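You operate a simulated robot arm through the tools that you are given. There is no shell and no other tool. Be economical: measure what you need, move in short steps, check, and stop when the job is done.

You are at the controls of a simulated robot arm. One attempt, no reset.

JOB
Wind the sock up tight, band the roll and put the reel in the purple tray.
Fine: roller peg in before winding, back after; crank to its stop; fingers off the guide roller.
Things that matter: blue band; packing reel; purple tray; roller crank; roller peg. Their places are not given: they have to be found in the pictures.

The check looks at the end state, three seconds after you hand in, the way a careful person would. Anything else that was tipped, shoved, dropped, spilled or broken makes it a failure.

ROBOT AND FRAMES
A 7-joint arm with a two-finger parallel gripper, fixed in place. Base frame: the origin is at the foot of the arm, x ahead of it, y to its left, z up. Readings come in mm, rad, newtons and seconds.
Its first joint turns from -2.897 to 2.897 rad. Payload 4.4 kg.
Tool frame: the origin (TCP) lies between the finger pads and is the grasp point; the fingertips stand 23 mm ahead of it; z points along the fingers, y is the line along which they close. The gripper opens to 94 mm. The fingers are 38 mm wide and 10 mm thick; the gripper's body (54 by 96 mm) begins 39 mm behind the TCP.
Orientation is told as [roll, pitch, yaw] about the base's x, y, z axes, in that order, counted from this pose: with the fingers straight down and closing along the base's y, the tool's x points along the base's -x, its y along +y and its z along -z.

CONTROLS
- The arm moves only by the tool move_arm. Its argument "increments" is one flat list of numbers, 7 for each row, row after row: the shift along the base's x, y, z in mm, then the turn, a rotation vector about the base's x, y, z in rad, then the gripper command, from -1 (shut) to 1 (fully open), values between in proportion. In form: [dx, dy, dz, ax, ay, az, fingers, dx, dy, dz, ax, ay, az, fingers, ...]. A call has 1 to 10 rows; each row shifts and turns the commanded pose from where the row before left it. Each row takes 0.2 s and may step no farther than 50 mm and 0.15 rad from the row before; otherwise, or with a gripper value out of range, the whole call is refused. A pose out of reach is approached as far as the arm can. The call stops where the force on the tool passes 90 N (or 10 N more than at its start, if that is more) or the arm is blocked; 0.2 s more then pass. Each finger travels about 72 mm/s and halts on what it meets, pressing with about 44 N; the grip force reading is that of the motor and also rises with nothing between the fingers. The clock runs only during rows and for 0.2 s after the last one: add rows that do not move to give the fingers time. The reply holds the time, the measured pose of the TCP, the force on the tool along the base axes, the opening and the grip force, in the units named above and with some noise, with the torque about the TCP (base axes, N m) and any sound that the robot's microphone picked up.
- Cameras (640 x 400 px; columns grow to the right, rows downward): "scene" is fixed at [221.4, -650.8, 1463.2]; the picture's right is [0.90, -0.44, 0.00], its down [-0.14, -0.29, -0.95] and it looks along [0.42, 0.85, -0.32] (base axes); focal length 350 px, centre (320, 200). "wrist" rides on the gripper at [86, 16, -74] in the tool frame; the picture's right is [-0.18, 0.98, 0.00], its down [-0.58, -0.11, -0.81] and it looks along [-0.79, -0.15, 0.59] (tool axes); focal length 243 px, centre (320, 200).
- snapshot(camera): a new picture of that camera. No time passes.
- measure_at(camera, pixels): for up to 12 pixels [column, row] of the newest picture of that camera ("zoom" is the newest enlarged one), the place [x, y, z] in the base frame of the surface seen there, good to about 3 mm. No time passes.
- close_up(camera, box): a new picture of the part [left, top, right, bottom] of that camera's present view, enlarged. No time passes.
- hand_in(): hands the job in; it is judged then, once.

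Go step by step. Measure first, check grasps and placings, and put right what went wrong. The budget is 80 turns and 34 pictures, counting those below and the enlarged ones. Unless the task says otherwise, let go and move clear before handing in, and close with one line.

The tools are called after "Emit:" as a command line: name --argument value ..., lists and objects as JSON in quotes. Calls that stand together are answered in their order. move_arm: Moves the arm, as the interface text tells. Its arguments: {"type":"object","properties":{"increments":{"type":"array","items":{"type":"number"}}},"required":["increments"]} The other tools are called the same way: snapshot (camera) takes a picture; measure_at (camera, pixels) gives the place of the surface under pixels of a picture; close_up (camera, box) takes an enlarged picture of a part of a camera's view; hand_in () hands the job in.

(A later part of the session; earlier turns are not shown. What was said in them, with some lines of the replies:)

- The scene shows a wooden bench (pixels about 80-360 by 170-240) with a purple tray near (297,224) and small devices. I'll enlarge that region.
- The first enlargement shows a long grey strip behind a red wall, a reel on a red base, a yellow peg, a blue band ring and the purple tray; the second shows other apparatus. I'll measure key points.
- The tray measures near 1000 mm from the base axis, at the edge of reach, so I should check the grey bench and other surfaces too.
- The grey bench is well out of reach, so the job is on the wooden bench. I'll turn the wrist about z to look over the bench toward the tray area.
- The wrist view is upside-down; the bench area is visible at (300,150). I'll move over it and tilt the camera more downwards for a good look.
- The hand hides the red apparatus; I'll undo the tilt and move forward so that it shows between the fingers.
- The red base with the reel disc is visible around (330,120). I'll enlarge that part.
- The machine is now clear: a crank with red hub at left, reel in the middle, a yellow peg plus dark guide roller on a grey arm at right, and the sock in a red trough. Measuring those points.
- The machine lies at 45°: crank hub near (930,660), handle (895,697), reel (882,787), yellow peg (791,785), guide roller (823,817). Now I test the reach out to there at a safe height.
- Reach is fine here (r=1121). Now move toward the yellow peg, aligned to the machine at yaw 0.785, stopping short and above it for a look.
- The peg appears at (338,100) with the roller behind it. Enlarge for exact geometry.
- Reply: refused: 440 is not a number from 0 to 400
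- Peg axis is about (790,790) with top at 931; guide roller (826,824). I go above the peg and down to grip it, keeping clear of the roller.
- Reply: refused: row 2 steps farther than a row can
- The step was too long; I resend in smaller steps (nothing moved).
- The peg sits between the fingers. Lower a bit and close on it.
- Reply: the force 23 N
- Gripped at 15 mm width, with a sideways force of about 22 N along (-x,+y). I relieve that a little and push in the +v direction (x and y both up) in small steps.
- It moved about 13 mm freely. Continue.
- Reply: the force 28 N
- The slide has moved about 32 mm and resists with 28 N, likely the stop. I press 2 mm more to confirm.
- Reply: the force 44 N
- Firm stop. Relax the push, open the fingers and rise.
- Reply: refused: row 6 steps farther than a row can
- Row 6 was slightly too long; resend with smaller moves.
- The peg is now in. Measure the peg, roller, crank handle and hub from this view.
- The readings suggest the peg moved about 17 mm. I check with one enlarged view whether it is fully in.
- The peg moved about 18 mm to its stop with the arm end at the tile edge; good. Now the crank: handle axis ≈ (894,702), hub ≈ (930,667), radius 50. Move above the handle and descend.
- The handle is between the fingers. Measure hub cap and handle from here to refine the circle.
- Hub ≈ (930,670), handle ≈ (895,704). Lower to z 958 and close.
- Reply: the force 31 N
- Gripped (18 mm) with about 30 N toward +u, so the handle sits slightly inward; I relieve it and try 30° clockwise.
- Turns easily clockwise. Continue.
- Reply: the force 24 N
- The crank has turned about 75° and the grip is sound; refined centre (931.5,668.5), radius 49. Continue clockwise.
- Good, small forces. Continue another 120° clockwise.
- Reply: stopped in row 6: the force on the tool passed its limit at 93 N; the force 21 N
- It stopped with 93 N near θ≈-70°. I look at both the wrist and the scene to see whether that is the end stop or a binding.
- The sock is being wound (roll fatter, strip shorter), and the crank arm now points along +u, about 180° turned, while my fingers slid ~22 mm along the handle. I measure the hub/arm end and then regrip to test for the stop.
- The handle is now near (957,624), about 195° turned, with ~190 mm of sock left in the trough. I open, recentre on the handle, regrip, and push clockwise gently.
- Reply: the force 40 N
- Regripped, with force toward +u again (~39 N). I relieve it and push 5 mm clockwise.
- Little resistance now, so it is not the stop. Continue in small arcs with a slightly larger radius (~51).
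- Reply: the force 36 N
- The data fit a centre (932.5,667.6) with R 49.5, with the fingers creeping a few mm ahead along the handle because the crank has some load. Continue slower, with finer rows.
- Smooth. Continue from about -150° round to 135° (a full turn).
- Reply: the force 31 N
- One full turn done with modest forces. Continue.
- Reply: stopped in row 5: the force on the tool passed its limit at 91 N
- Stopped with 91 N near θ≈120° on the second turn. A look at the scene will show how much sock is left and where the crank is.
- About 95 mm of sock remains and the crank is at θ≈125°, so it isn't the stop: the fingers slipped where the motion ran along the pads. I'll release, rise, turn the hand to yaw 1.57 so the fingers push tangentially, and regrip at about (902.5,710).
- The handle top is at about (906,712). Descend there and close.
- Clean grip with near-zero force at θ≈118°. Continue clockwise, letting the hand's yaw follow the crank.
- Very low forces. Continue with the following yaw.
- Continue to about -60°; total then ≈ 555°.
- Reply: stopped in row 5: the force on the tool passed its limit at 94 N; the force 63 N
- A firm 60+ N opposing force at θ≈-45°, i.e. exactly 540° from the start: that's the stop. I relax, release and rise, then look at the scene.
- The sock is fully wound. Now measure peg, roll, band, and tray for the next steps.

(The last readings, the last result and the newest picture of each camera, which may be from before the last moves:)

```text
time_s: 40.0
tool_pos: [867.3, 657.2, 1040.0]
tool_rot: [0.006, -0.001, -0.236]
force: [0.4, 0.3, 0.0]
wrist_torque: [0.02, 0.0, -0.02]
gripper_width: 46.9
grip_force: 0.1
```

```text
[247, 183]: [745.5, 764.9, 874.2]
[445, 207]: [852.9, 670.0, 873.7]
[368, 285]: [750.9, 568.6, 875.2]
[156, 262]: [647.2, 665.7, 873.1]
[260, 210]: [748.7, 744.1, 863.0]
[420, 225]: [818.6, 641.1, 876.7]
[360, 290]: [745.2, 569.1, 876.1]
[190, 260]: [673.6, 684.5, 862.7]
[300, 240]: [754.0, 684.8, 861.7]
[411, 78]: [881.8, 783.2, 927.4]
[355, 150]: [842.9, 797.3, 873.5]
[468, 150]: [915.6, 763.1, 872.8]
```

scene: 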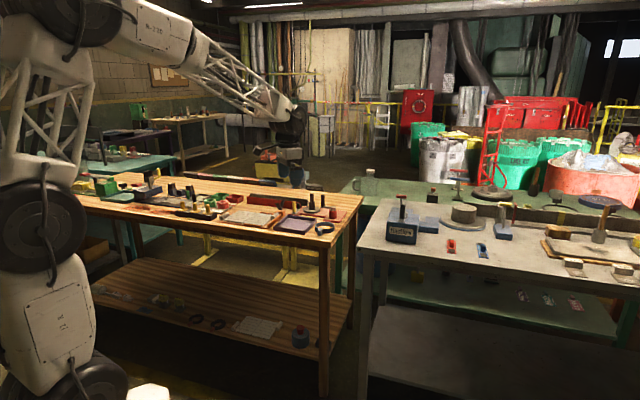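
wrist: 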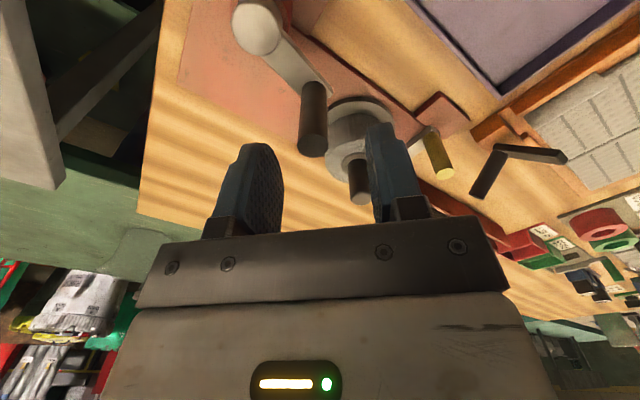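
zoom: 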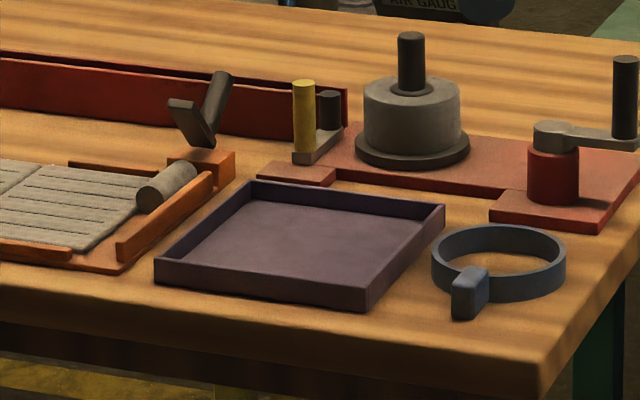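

Tray centre ≈ (749.5,667), peg ≈ (804,803). Next: back above the peg at yaw 0.785 with a narrow opening.

Emit:
move_arm --increments '[-9, 20.8, 0, 0, 0, 0.146, -0.3, -9, 20.8, 0, 0, 0, 0.146, -0.3, -9, 20.8, 0, 0, 0, 0.146, -0.3, -9, 20.8, 0, 0, 0, 0.146, -0.3, -9, 20.8, 0, 0, 0, 0.146, -0.3, -9, 20.8, 0, 0, 0, 0.146, -0.3, -9.3, 21, 0, 0, 0, 0.146, -0.3, 0, 0, -40, 0, 0, 0, -0.3, 0, 0, -40, 0, 0, 0, -0.3]'

Emit:
close_up --camera "wrist" --box '[120, 0, 520, 250]'

```text
time_s: 42.0
tool_pos: [800.6, 807.4, 969.5]
tool_rot: [0.006, -0.003, 0.787]
force: [0.1, -0.5, 1.8]
wrist_torque: [0.01, -0.02, -0.01]
gripper_width: 32.8
grip_force: 0.1
```

```text
1.60 times, centred on (320, 125) of wrist
```

zoom: 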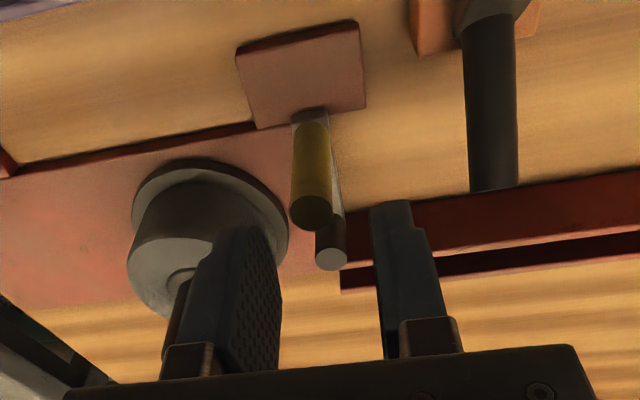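

The peg at zoom (312,210) sits a little left of centre. Measure it, then correct.

Emit:
measure_at --camera "zoom" --pixels '[[312, 213], [313, 180], [310, 113], [330, 260]]'

Emit:
move_arm --increments '[3, -4, 0, 0, 0, 0, -0.3, 0, 0, -25, 0, 0, 0, -0.3, 0, 0, -18, 0, 0, 0, -0.3, 0, 0, 0, 0, 0, 0, -1, 0, 0, 0, 0, 0, 0, -1, 0, 0, 0, 0, 0, 0, -1]'

```text
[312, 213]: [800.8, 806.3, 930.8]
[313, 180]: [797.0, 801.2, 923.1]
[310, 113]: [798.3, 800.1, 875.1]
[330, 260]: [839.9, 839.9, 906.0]
```

```text
time_s: 43.4
tool_pos: [803.5, 804.0, 920.3]
tool_rot: [0.007, -0.002, 0.787]
force: [-44.7, 44.1, -4.0]
wrist_torque: [0.18, 0.22, 0.05]
gripper_width: 15.1
grip_force: 45.0
```

Side load of 63 N toward -u: relieve that, then pull back (-v) in steps.

Emit:
move_arm --increments '[-3.2, 3.2, 0, 0, 0, 0, -1, -3, -3, 0, 0, 0, 0, -1, -3, -3, 0, 0, 0, 0, -1, -3, -3, 0, 0, 0, 0, -1, -3, -3, 0, 0, 0, 0, -1]'

```text
time_s: 44.6
tool_pos: [791.0, 793.1, 920.9]
tool_rot: [0.006, -0.001, 0.785]
force: [-11.5, 11.0, 8.8]
wrist_torque: [0.4, -0.38, 0.0]
gripper_width: 15.3
grip_force: 44.7
```

Emit:
move_arm --increments '[-2, -2, 0, 0, 0, 0, -1, -2, -2, 0, 0, 0, 0, -1, 0, 0, 0, 0, 0, 0, -1]'

```text
time_s: 45.4
tool_pos: [788.3, 789.7, 920.7]
tool_rot: [0.005, -0.004, 0.784]
force: [37.6, 23.5, 6.8]
wrist_torque: [0.2, -0.52, 0.0]
gripper_width: 15.6
grip_force: 45.1
```

A 43 N counterforce: the slide is at its back stop. Release, rise, and move to look at the blue band.

Emit:
move_arm --increments '[1.8, 1.2, 0, 0, 0, 0, -1, 0, 0, 0, 0, 0, 0, -0.2, 0, 0, 0, 0, 0, 0, -0.2, 0, 0, 45, 0, 0, 0, -0.2, 0, 0, 45, 0, 0, 0, 0, 0, -48, 0, 0, 0, 0, 0, 0, -48, 0, 0, 0, 0, 0, 0, -48, 0, 0, 0, 0, 0, 0, -48, 0, 0, 0, 0, 0, -5, -48, 0, 0, 0, 0, 0]'

Emit:
move_arm --increments '[-10, -40, 0, 0, 0, 0, 0, -5, -15, 0, 0, 0, 0, 0, 0, 0, 0, 0, 0, 0, 0]'

Emit:
snapshot --camera "wrist"

```text
time_s: 47.6
tool_pos: [785.8, 549.2, 1012.0]
tool_rot: [0.006, -0.002, 0.788]
force: [1.0, -0.3, -0.7]
wrist_torque: [-0.01, 0.01, 0.0]
gripper_width: 46.8
grip_force: 0.1
```

```text
time_s: 48.4
tool_pos: [769.0, 496.2, 1010.5]
tool_rot: [0.004, 0.0, 0.787]
force: [0.2, 0.7, -0.5]
wrist_torque: [0.0, 0.02, 0.01]
gripper_width: 46.9
grip_force: 0.1
```

```text
4 pictures are left
```

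wrist: 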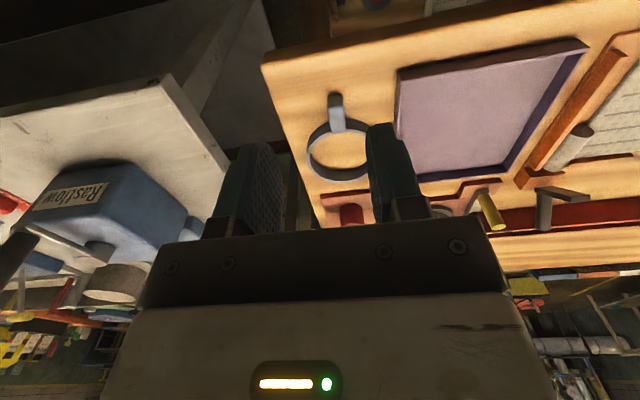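

Band is visible: tab at (336,115), ring from (308,150) to (368,160). Measure tab and ring.

Emit:
measure_at --camera "wrist" --pixels '[[335, 98], [336, 122], [329, 120], [343, 120], [336, 130], [309, 150], [366, 165], [338, 176], [317, 131], [355, 130], [340, 150], [335, 110]]'

Emit:
close_up --camera "wrist" --box '[280, 80, 400, 155]'

```text
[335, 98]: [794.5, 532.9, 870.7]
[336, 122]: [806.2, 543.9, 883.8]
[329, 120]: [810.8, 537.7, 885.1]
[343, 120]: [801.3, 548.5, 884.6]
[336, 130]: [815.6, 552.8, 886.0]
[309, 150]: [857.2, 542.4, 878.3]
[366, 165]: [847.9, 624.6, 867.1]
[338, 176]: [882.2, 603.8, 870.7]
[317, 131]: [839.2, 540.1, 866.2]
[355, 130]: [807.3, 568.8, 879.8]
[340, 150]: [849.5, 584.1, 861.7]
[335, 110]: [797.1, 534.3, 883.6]
```

```text
5.33 times, centred on (340, 118) of wrist
```

zoom: 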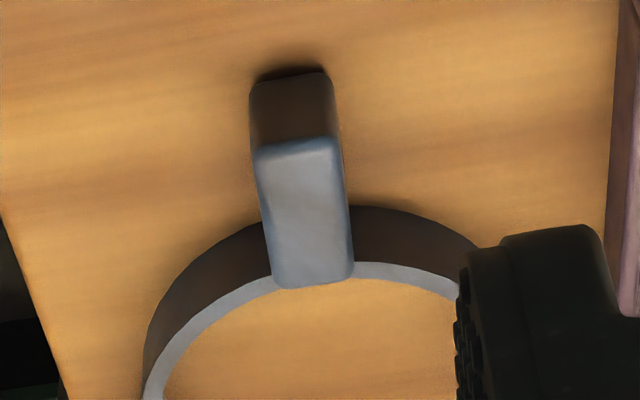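

Refine the ring's centre with several rim points from the enlargement.

Emit:
measure_at --camera "zoom" --pixels '[[153, 390], [165, 352], [190, 325], [220, 302], [255, 283], [370, 270], [400, 273], [430, 280], [452, 288], [305, 150], [310, 275], [262, 210]]'

Emit:
measure_at --camera "zoom" --pixels '[[345, 210], [305, 210], [305, 180], [305, 240], [266, 240], [350, 255], [260, 165], [338, 165], [175, 340], [385, 271], [415, 276], [235, 293]]'

```text
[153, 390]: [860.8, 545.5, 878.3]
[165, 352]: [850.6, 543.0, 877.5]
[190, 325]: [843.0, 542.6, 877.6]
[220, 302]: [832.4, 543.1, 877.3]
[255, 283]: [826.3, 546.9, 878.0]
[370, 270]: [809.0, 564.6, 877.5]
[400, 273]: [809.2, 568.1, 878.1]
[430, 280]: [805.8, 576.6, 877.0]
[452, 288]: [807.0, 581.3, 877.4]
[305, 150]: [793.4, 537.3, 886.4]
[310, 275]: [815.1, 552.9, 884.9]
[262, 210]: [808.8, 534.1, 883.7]
```

```text
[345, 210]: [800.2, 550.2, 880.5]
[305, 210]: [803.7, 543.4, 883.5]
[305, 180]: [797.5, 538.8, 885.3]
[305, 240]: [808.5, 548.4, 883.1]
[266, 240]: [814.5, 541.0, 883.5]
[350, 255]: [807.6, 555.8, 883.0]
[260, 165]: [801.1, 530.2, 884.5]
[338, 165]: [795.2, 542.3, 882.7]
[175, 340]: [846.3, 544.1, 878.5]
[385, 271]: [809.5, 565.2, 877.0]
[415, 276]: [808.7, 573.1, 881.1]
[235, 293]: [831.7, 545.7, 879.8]
```

Ring centre ≈ (845.5,583), mid-radius 40.5; tab centreline u≈185.5, tab from v 941 to 968. I'll grip the tab's outer half at (801.5,539.2,888).

Emit:
move_arm --increments '[16, 21, 0, 0, 0, 0, 0, 16.5, 22, 0, 0, 0, 0, 0, 0, 0, -45, 0, 0, 0, 0, 0, 0, -45, 0, 0, 0, 0, 0, 0, -25, 0, 0, 0, -0.1, 0, 0, -8, 0, 0, 0, -0.1, 0, 0, 0, 0, 0, 0, -0.1]'

```text
time_s: 50.0
tool_pos: [805.0, 538.7, 886.6]
tool_rot: [0.005, -0.001, 0.787]
force: [0.0, 0.0, -0.3]
wrist_torque: [0.01, 0.02, 0.01]
gripper_width: 42.3
grip_force: 0.0
```

Emit:
move_arm --increments '[-2.5, 0, 0, 0, 0, 0, -0.1, 0, 0, 0, 0, 0, 0, -1, 0, 0, 0, 0, 0, 0, -1, 0, 0, 0, 0, 0, 0, -1, 0, 0, 0, 0, 0, 0, -1]'

```text
time_s: 51.2
tool_pos: [802.6, 539.5, 886.5]
tool_rot: [0.006, -0.002, 0.787]
force: [0.9, 0.3, 0.3]
wrist_torque: [0.02, -0.1, -0.03]
gripper_width: 14.8
grip_force: 44.4
```

Tab gripped at 14.8 mm. Lift 120 mm and carry the ring over the reel, then look.

Emit:
move_arm --increments '[0, 0, 40, 0, 0, 0, -1, 0, 0, 40, 0, 0, 0, -1, 0, 0, 40, 0, 0, 0, -1, 7, 41, 0, 0, 0, 0, -1, 7, 41, 0, 0, 0, 0, -1, 7, 41, 0, 0, 0, 0, -1, 7, 41, 0, 0, 0, 0, -1, 7.5, 41.5, 0, 0, 0, 0, -1, 0, 0, 0, 0, 0, 0, -1, 0, 0, 0, 0, 0, 0, -1]'

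Emit:
close_up --camera "wrist" --box '[200, 50, 440, 200]'

```text
time_s: 53.4
tool_pos: [837.4, 743.5, 1008.8]
tool_rot: [0.005, -0.002, 0.787]
force: [0.5, 0.2, -0.1]
wrist_torque: [-0.01, 0.03, 0.01]
gripper_width: 15.3
grip_force: 44.3
```

```text
2.67 times, centred on (320, 125) of wrist
```

zoom: 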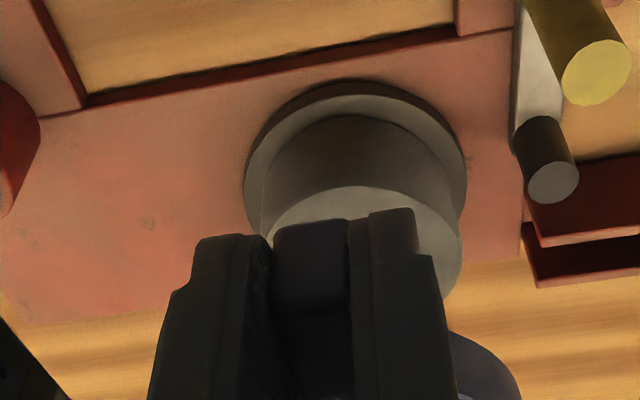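

The roll and disc are visible in front of the fingers; measure rim points to fit the reel centre, plus the ring's visible edge.

Emit:
measure_at --camera "zoom" --pixels '[[276, 222], [300, 204], [330, 194], [365, 190], [400, 197], [430, 212], [455, 240], [458, 265], [250, 180], [280, 135], [350, 98], [420, 125]]'

Emit:
measure_at --camera "zoom" --pixels '[[262, 155], [310, 110], [390, 105], [450, 160], [461, 195], [500, 365], [480, 350], [515, 390], [470, 390], [310, 240], [310, 225], [335, 193]]'

```text
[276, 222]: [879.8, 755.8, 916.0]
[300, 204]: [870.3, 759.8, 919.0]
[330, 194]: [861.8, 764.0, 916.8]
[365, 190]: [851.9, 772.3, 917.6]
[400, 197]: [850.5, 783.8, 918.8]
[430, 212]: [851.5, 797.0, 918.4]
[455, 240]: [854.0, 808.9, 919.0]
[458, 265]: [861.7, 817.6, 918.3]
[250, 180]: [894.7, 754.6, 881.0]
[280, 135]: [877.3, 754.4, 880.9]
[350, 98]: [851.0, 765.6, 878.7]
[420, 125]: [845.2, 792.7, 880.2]
```

```text
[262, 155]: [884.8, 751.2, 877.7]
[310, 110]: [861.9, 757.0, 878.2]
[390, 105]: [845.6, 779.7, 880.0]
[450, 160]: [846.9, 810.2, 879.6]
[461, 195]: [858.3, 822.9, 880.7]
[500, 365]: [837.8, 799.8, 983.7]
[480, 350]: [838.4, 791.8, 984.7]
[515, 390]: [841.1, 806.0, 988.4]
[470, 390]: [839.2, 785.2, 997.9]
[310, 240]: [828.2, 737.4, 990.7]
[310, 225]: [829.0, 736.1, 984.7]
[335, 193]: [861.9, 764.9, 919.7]
```

Reel centre fits (882,790.5), roll radius ≈33; ring centre is at about (880.3,787) with ~38 inner radius. Shift (1.7,3.5) and lower it over the roll.

Emit:
move_arm --increments '[1.7, 3.5, 0, 0, 0, 0, -1, 0, 0, -25, 0, 0, 0, -1, 0, 0, -25, 0, 0, 0, -1, 0, 0, -15, 0, 0, 0, -1, 0, 0, -10, 0, 0, 0, -1, 0, 0, -8, 0, 0, 0, -1, 0, 0, -8, 0, 0, 0, -1, 0, 0, -6, 0, 0, 0, -1, 0, 0, 0, 0, 0, 0, -1]'

```text
time_s: 55.4
tool_pos: [836.9, 746.4, 910.8]
tool_rot: [0.005, -0.001, 0.786]
force: [-0.4, -0.7, -0.7]
wrist_torque: [0.01, 0.01, -0.01]
gripper_width: 14.9
grip_force: 44.1
```

No contact so far, ring is around the roll. Lower slowly until it rests on the disc.

Emit:
move_arm --increments '[0, 0, -2, 0, 0, 0, -1, 0, 0, -2, 0, 0, 0, -1, 0, 0, -2, 0, 0, 0, -1, 0, 0, 0, 0, 0, 0, -1]'

```text
time_s: 56.4
tool_pos: [836.6, 748.4, 906.3]
tool_rot: [0.005, -0.004, 0.788]
force: [-2.0, 0.1, 13.3]
wrist_torque: [0.5, -0.58, 0.04]
gripper_width: 14.8
grip_force: 44.1
```

Contact of 13 N: the ring rests on the disc. Release and rise.

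Emit:
move_arm --increments '[0, 0, 1, 0, 0, 0, -1, 0, 0, 0, 0, 0, 0, -0.3, 0, 0, 0, 0, 0, 0, -0.3, 0, 0, 30, 0, 0, 0, -0.3, 0, 0, 45, 0, 0, 0, -0.1, 0, 0, 40, 0, 0, 0, -0.1, -20, -20, 0, 0, 0, 0, -0.1, -15, -15, 0, 0, 0, 0, -0.1, 0, 0, 0, 0, 0, 0, -0.1]'

Emit:
close_up --camera "wrist" --box '[200, 50, 440, 200]'

```text
time_s: 58.4
tool_pos: [802.7, 711.2, 1019.1]
tool_rot: [0.004, -0.001, 0.786]
force: [0.4, 0.7, 0.3]
wrist_torque: [0.02, -0.02, -0.01]
gripper_width: 42.3
grip_force: 0.0
```

```text
2.67 times, centred on (320, 125) of wrist
```

zoom: 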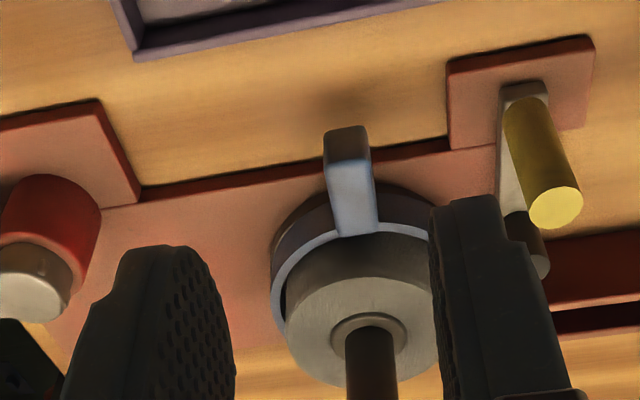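

The band sits neatly around the roll. Measure the reel's post for the lift.

Emit:
measure_at --camera "zoom" --pixels '[[372, 360], [372, 385], [348, 370], [395, 370], [340, 320], [403, 320], [288, 320], [350, 165], [350, 225], [278, 290], [320, 240], [400, 225]]'

```text
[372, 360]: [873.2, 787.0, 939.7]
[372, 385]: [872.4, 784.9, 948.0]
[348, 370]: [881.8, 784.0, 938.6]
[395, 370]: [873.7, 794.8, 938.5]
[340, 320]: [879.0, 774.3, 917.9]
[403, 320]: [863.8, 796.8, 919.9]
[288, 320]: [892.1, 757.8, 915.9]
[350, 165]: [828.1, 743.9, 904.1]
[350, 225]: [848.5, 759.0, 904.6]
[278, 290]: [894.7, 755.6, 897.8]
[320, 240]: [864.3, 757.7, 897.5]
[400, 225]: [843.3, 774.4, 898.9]
```

Post axis ≈ (880.4,791). Move over it and descend to z≈948, then close.

Emit:
move_arm --increments '[26, 26, 0, 0, 0, 0, -0.1, 26, 27, 0, 0, 0, 0, -0.1, 25.7, 26.8, 0, 0, 0, 0, -0.1, 0, 0, -30, 0, 0, 0, -0.1, 0, 0, -25, 0, 0, 0, -0.1, 0, 0, -16, 0, 0, 0, -0.1, 0, 0, 0, 0, 0, 0, -0.1, 0, 0, 0, 0, 0, 0, -1, 0, 0, 0, 0, 0, 0, -1, 0, 0, 0, 0, 0, 0, -1]'

```text
time_s: 60.6
tool_pos: [880.0, 791.0, 950.8]
tool_rot: [0.006, -0.002, 0.786]
force: [14.5, -16.8, -0.7]
wrist_torque: [-1.04, -1.04, 0.06]
gripper_width: 19.4
grip_force: 43.6
```

Gripped the post (19 mm) with 22 N side load; relieve it and lift gently.

Emit:
move_arm --increments '[1.5, -1.6, 0, 0, 0, 0, -1, 0, 0, 4, 0, 0, 0, -1, 0, 0, 8, 0, 0, 0, -1, 0, 0, 12, 0, 0, 0, -1, 0, 0, 0, 0, 0, 0, -1]'

```text
time_s: 61.8
tool_pos: [881.0, 790.7, 973.4]
tool_rot: [0.004, -0.002, 0.786]
force: [-0.5, 0.3, -1.3]
wrist_torque: [0.01, 0.03, 0.01]
gripper_width: 18.8
grip_force: 44.4
```

Held at 18.8 mm with light weight. Continue the lift; if the width holds, the reel came along.

Emit:
move_arm --increments '[0, 0, 25, 0, 0, 0, -1, 0, 0, 30, 0, 0, 0, -1, 0, 0, 10, 0, 0, 0, -1, 0, 0, 0, 0, 0, 0, -1]'

```text
time_s: 62.8
tool_pos: [880.5, 792.3, 1038.0]
tool_rot: [0.004, -0.002, 0.786]
force: [-0.1, 0.4, -0.9]
wrist_torque: [0.03, 0.01, 0.0]
gripper_width: 19.0
grip_force: 44.1
```

The reel is in hand. Carry it over the tray to about (758,676) and lower.

Emit:
move_arm --increments '[-30.6, -29, 0, 0, 0, 0, -1, -30.6, -29, 0, 0, 0, 0, -1, -30.6, -29, 0, 0, 0, 0, -1, -30.7, -29, 0, 0, 0, 0, -1, 0, 0, 0, 0, 0, 0, -1, 0, 0, -35, 0, 0, 0, -1, 0, 0, -30, 0, 0, 0, -1, 0, 0, -15, 0, 0, 0, -1, 0, 0, -6, 0, 0, 0, -1, 0, 0, 0, 0, 0, 0, -1]'

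```text
time_s: 65.0
tool_pos: [758.9, 674.3, 951.1]
tool_rot: [0.004, -0.001, 0.786]
force: [-0.4, -0.4, -1.4]
wrist_torque: [-0.03, -0.01, 0.02]
gripper_width: 18.8
grip_force: 43.8
```

Emit:
move_arm --increments '[0, 0, -3, 0, 0, 0, -1, 0, 0, -2, 0, 0, 0, -1, 0, 0, -2, 0, 0, 0, -1, 0, 0, 0, 0, 0, 0, -1]'

```text
time_s: 66.0
tool_pos: [757.9, 675.2, 944.4]
tool_rot: [0.005, -0.003, 0.787]
force: [0.5, -0.4, -1.0]
wrist_torque: [0.0, 0.01, -0.02]
gripper_width: 18.9
grip_force: 43.7
```

No contact yet at z 944; lower in small steps until the reel touches the tray floor.

Emit:
move_arm --increments '[0, 0, -1.5, 0, 0, 0, -1, 0, 0, -1.5, 0, 0, 0, -1, 0, 0, 0, 0, 0, 0, -1]'

```text
time_s: 66.8
tool_pos: [757.6, 676.3, 942.1]
tool_rot: [0.007, -0.002, 0.787]
force: [-1.3, -0.8, 8.0]
wrist_torque: [-0.41, 0.14, -0.04]
gripper_width: 18.8
grip_force: 44.4
```

Contact at z 942 (8 N up): the reel stands on the tray floor. Release, rise clear, and take the last picture.

Emit:
move_arm --increments '[0, 0, 0, 0, 0, 0, -0.3, 0, 0, 0, 0, 0, 0, -0.3, 0, 0, 0, 0, 0, 0, -0.3, 0, 0, 30, 0, 0, 0, -0.3, 0, 0, 45, 0, 0, 0, -0.3, 0, 0, 45, 0, 0, 0, -0.3, 0, 0, 45, 0, 0, 0, -0.3, -40, -20, 0, 0, 0, 0, -0.3, -40, -20, 0, 0, 0, 0, -0.3, 0, 0, 0, 0, 0, 0, -0.3]'

Emit:
close_up --camera "scene" --box '[240, 185, 350, 254]'

```text
time_s: 69.0
tool_pos: [675.0, 634.4, 1103.4]
tool_rot: [0.005, -0.001, 0.787]
force: [0.0, -0.2, -0.1]
wrist_torque: [0.02, -0.03, 0.0]
gripper_width: 32.5
grip_force: 0.1
```

```text
5.80 times, centred on (295, 220) of scene
```

zoom: 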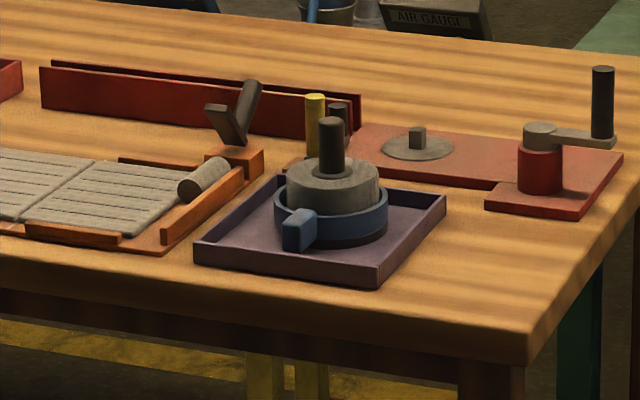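

The last picture shows the reel upright in the purple tray at (331,200) with the blue band round the roll. The yellow peg is back at (315,115), the crank is at its stop and the arm is clear, so I'm handing in.

Emit:
hand_in

```text
The job is handed in.
```

The sock is wound to the crank's stop and banded in blue, the reel is standing in the purple tray, and the roller peg is back out; the job is handed in.
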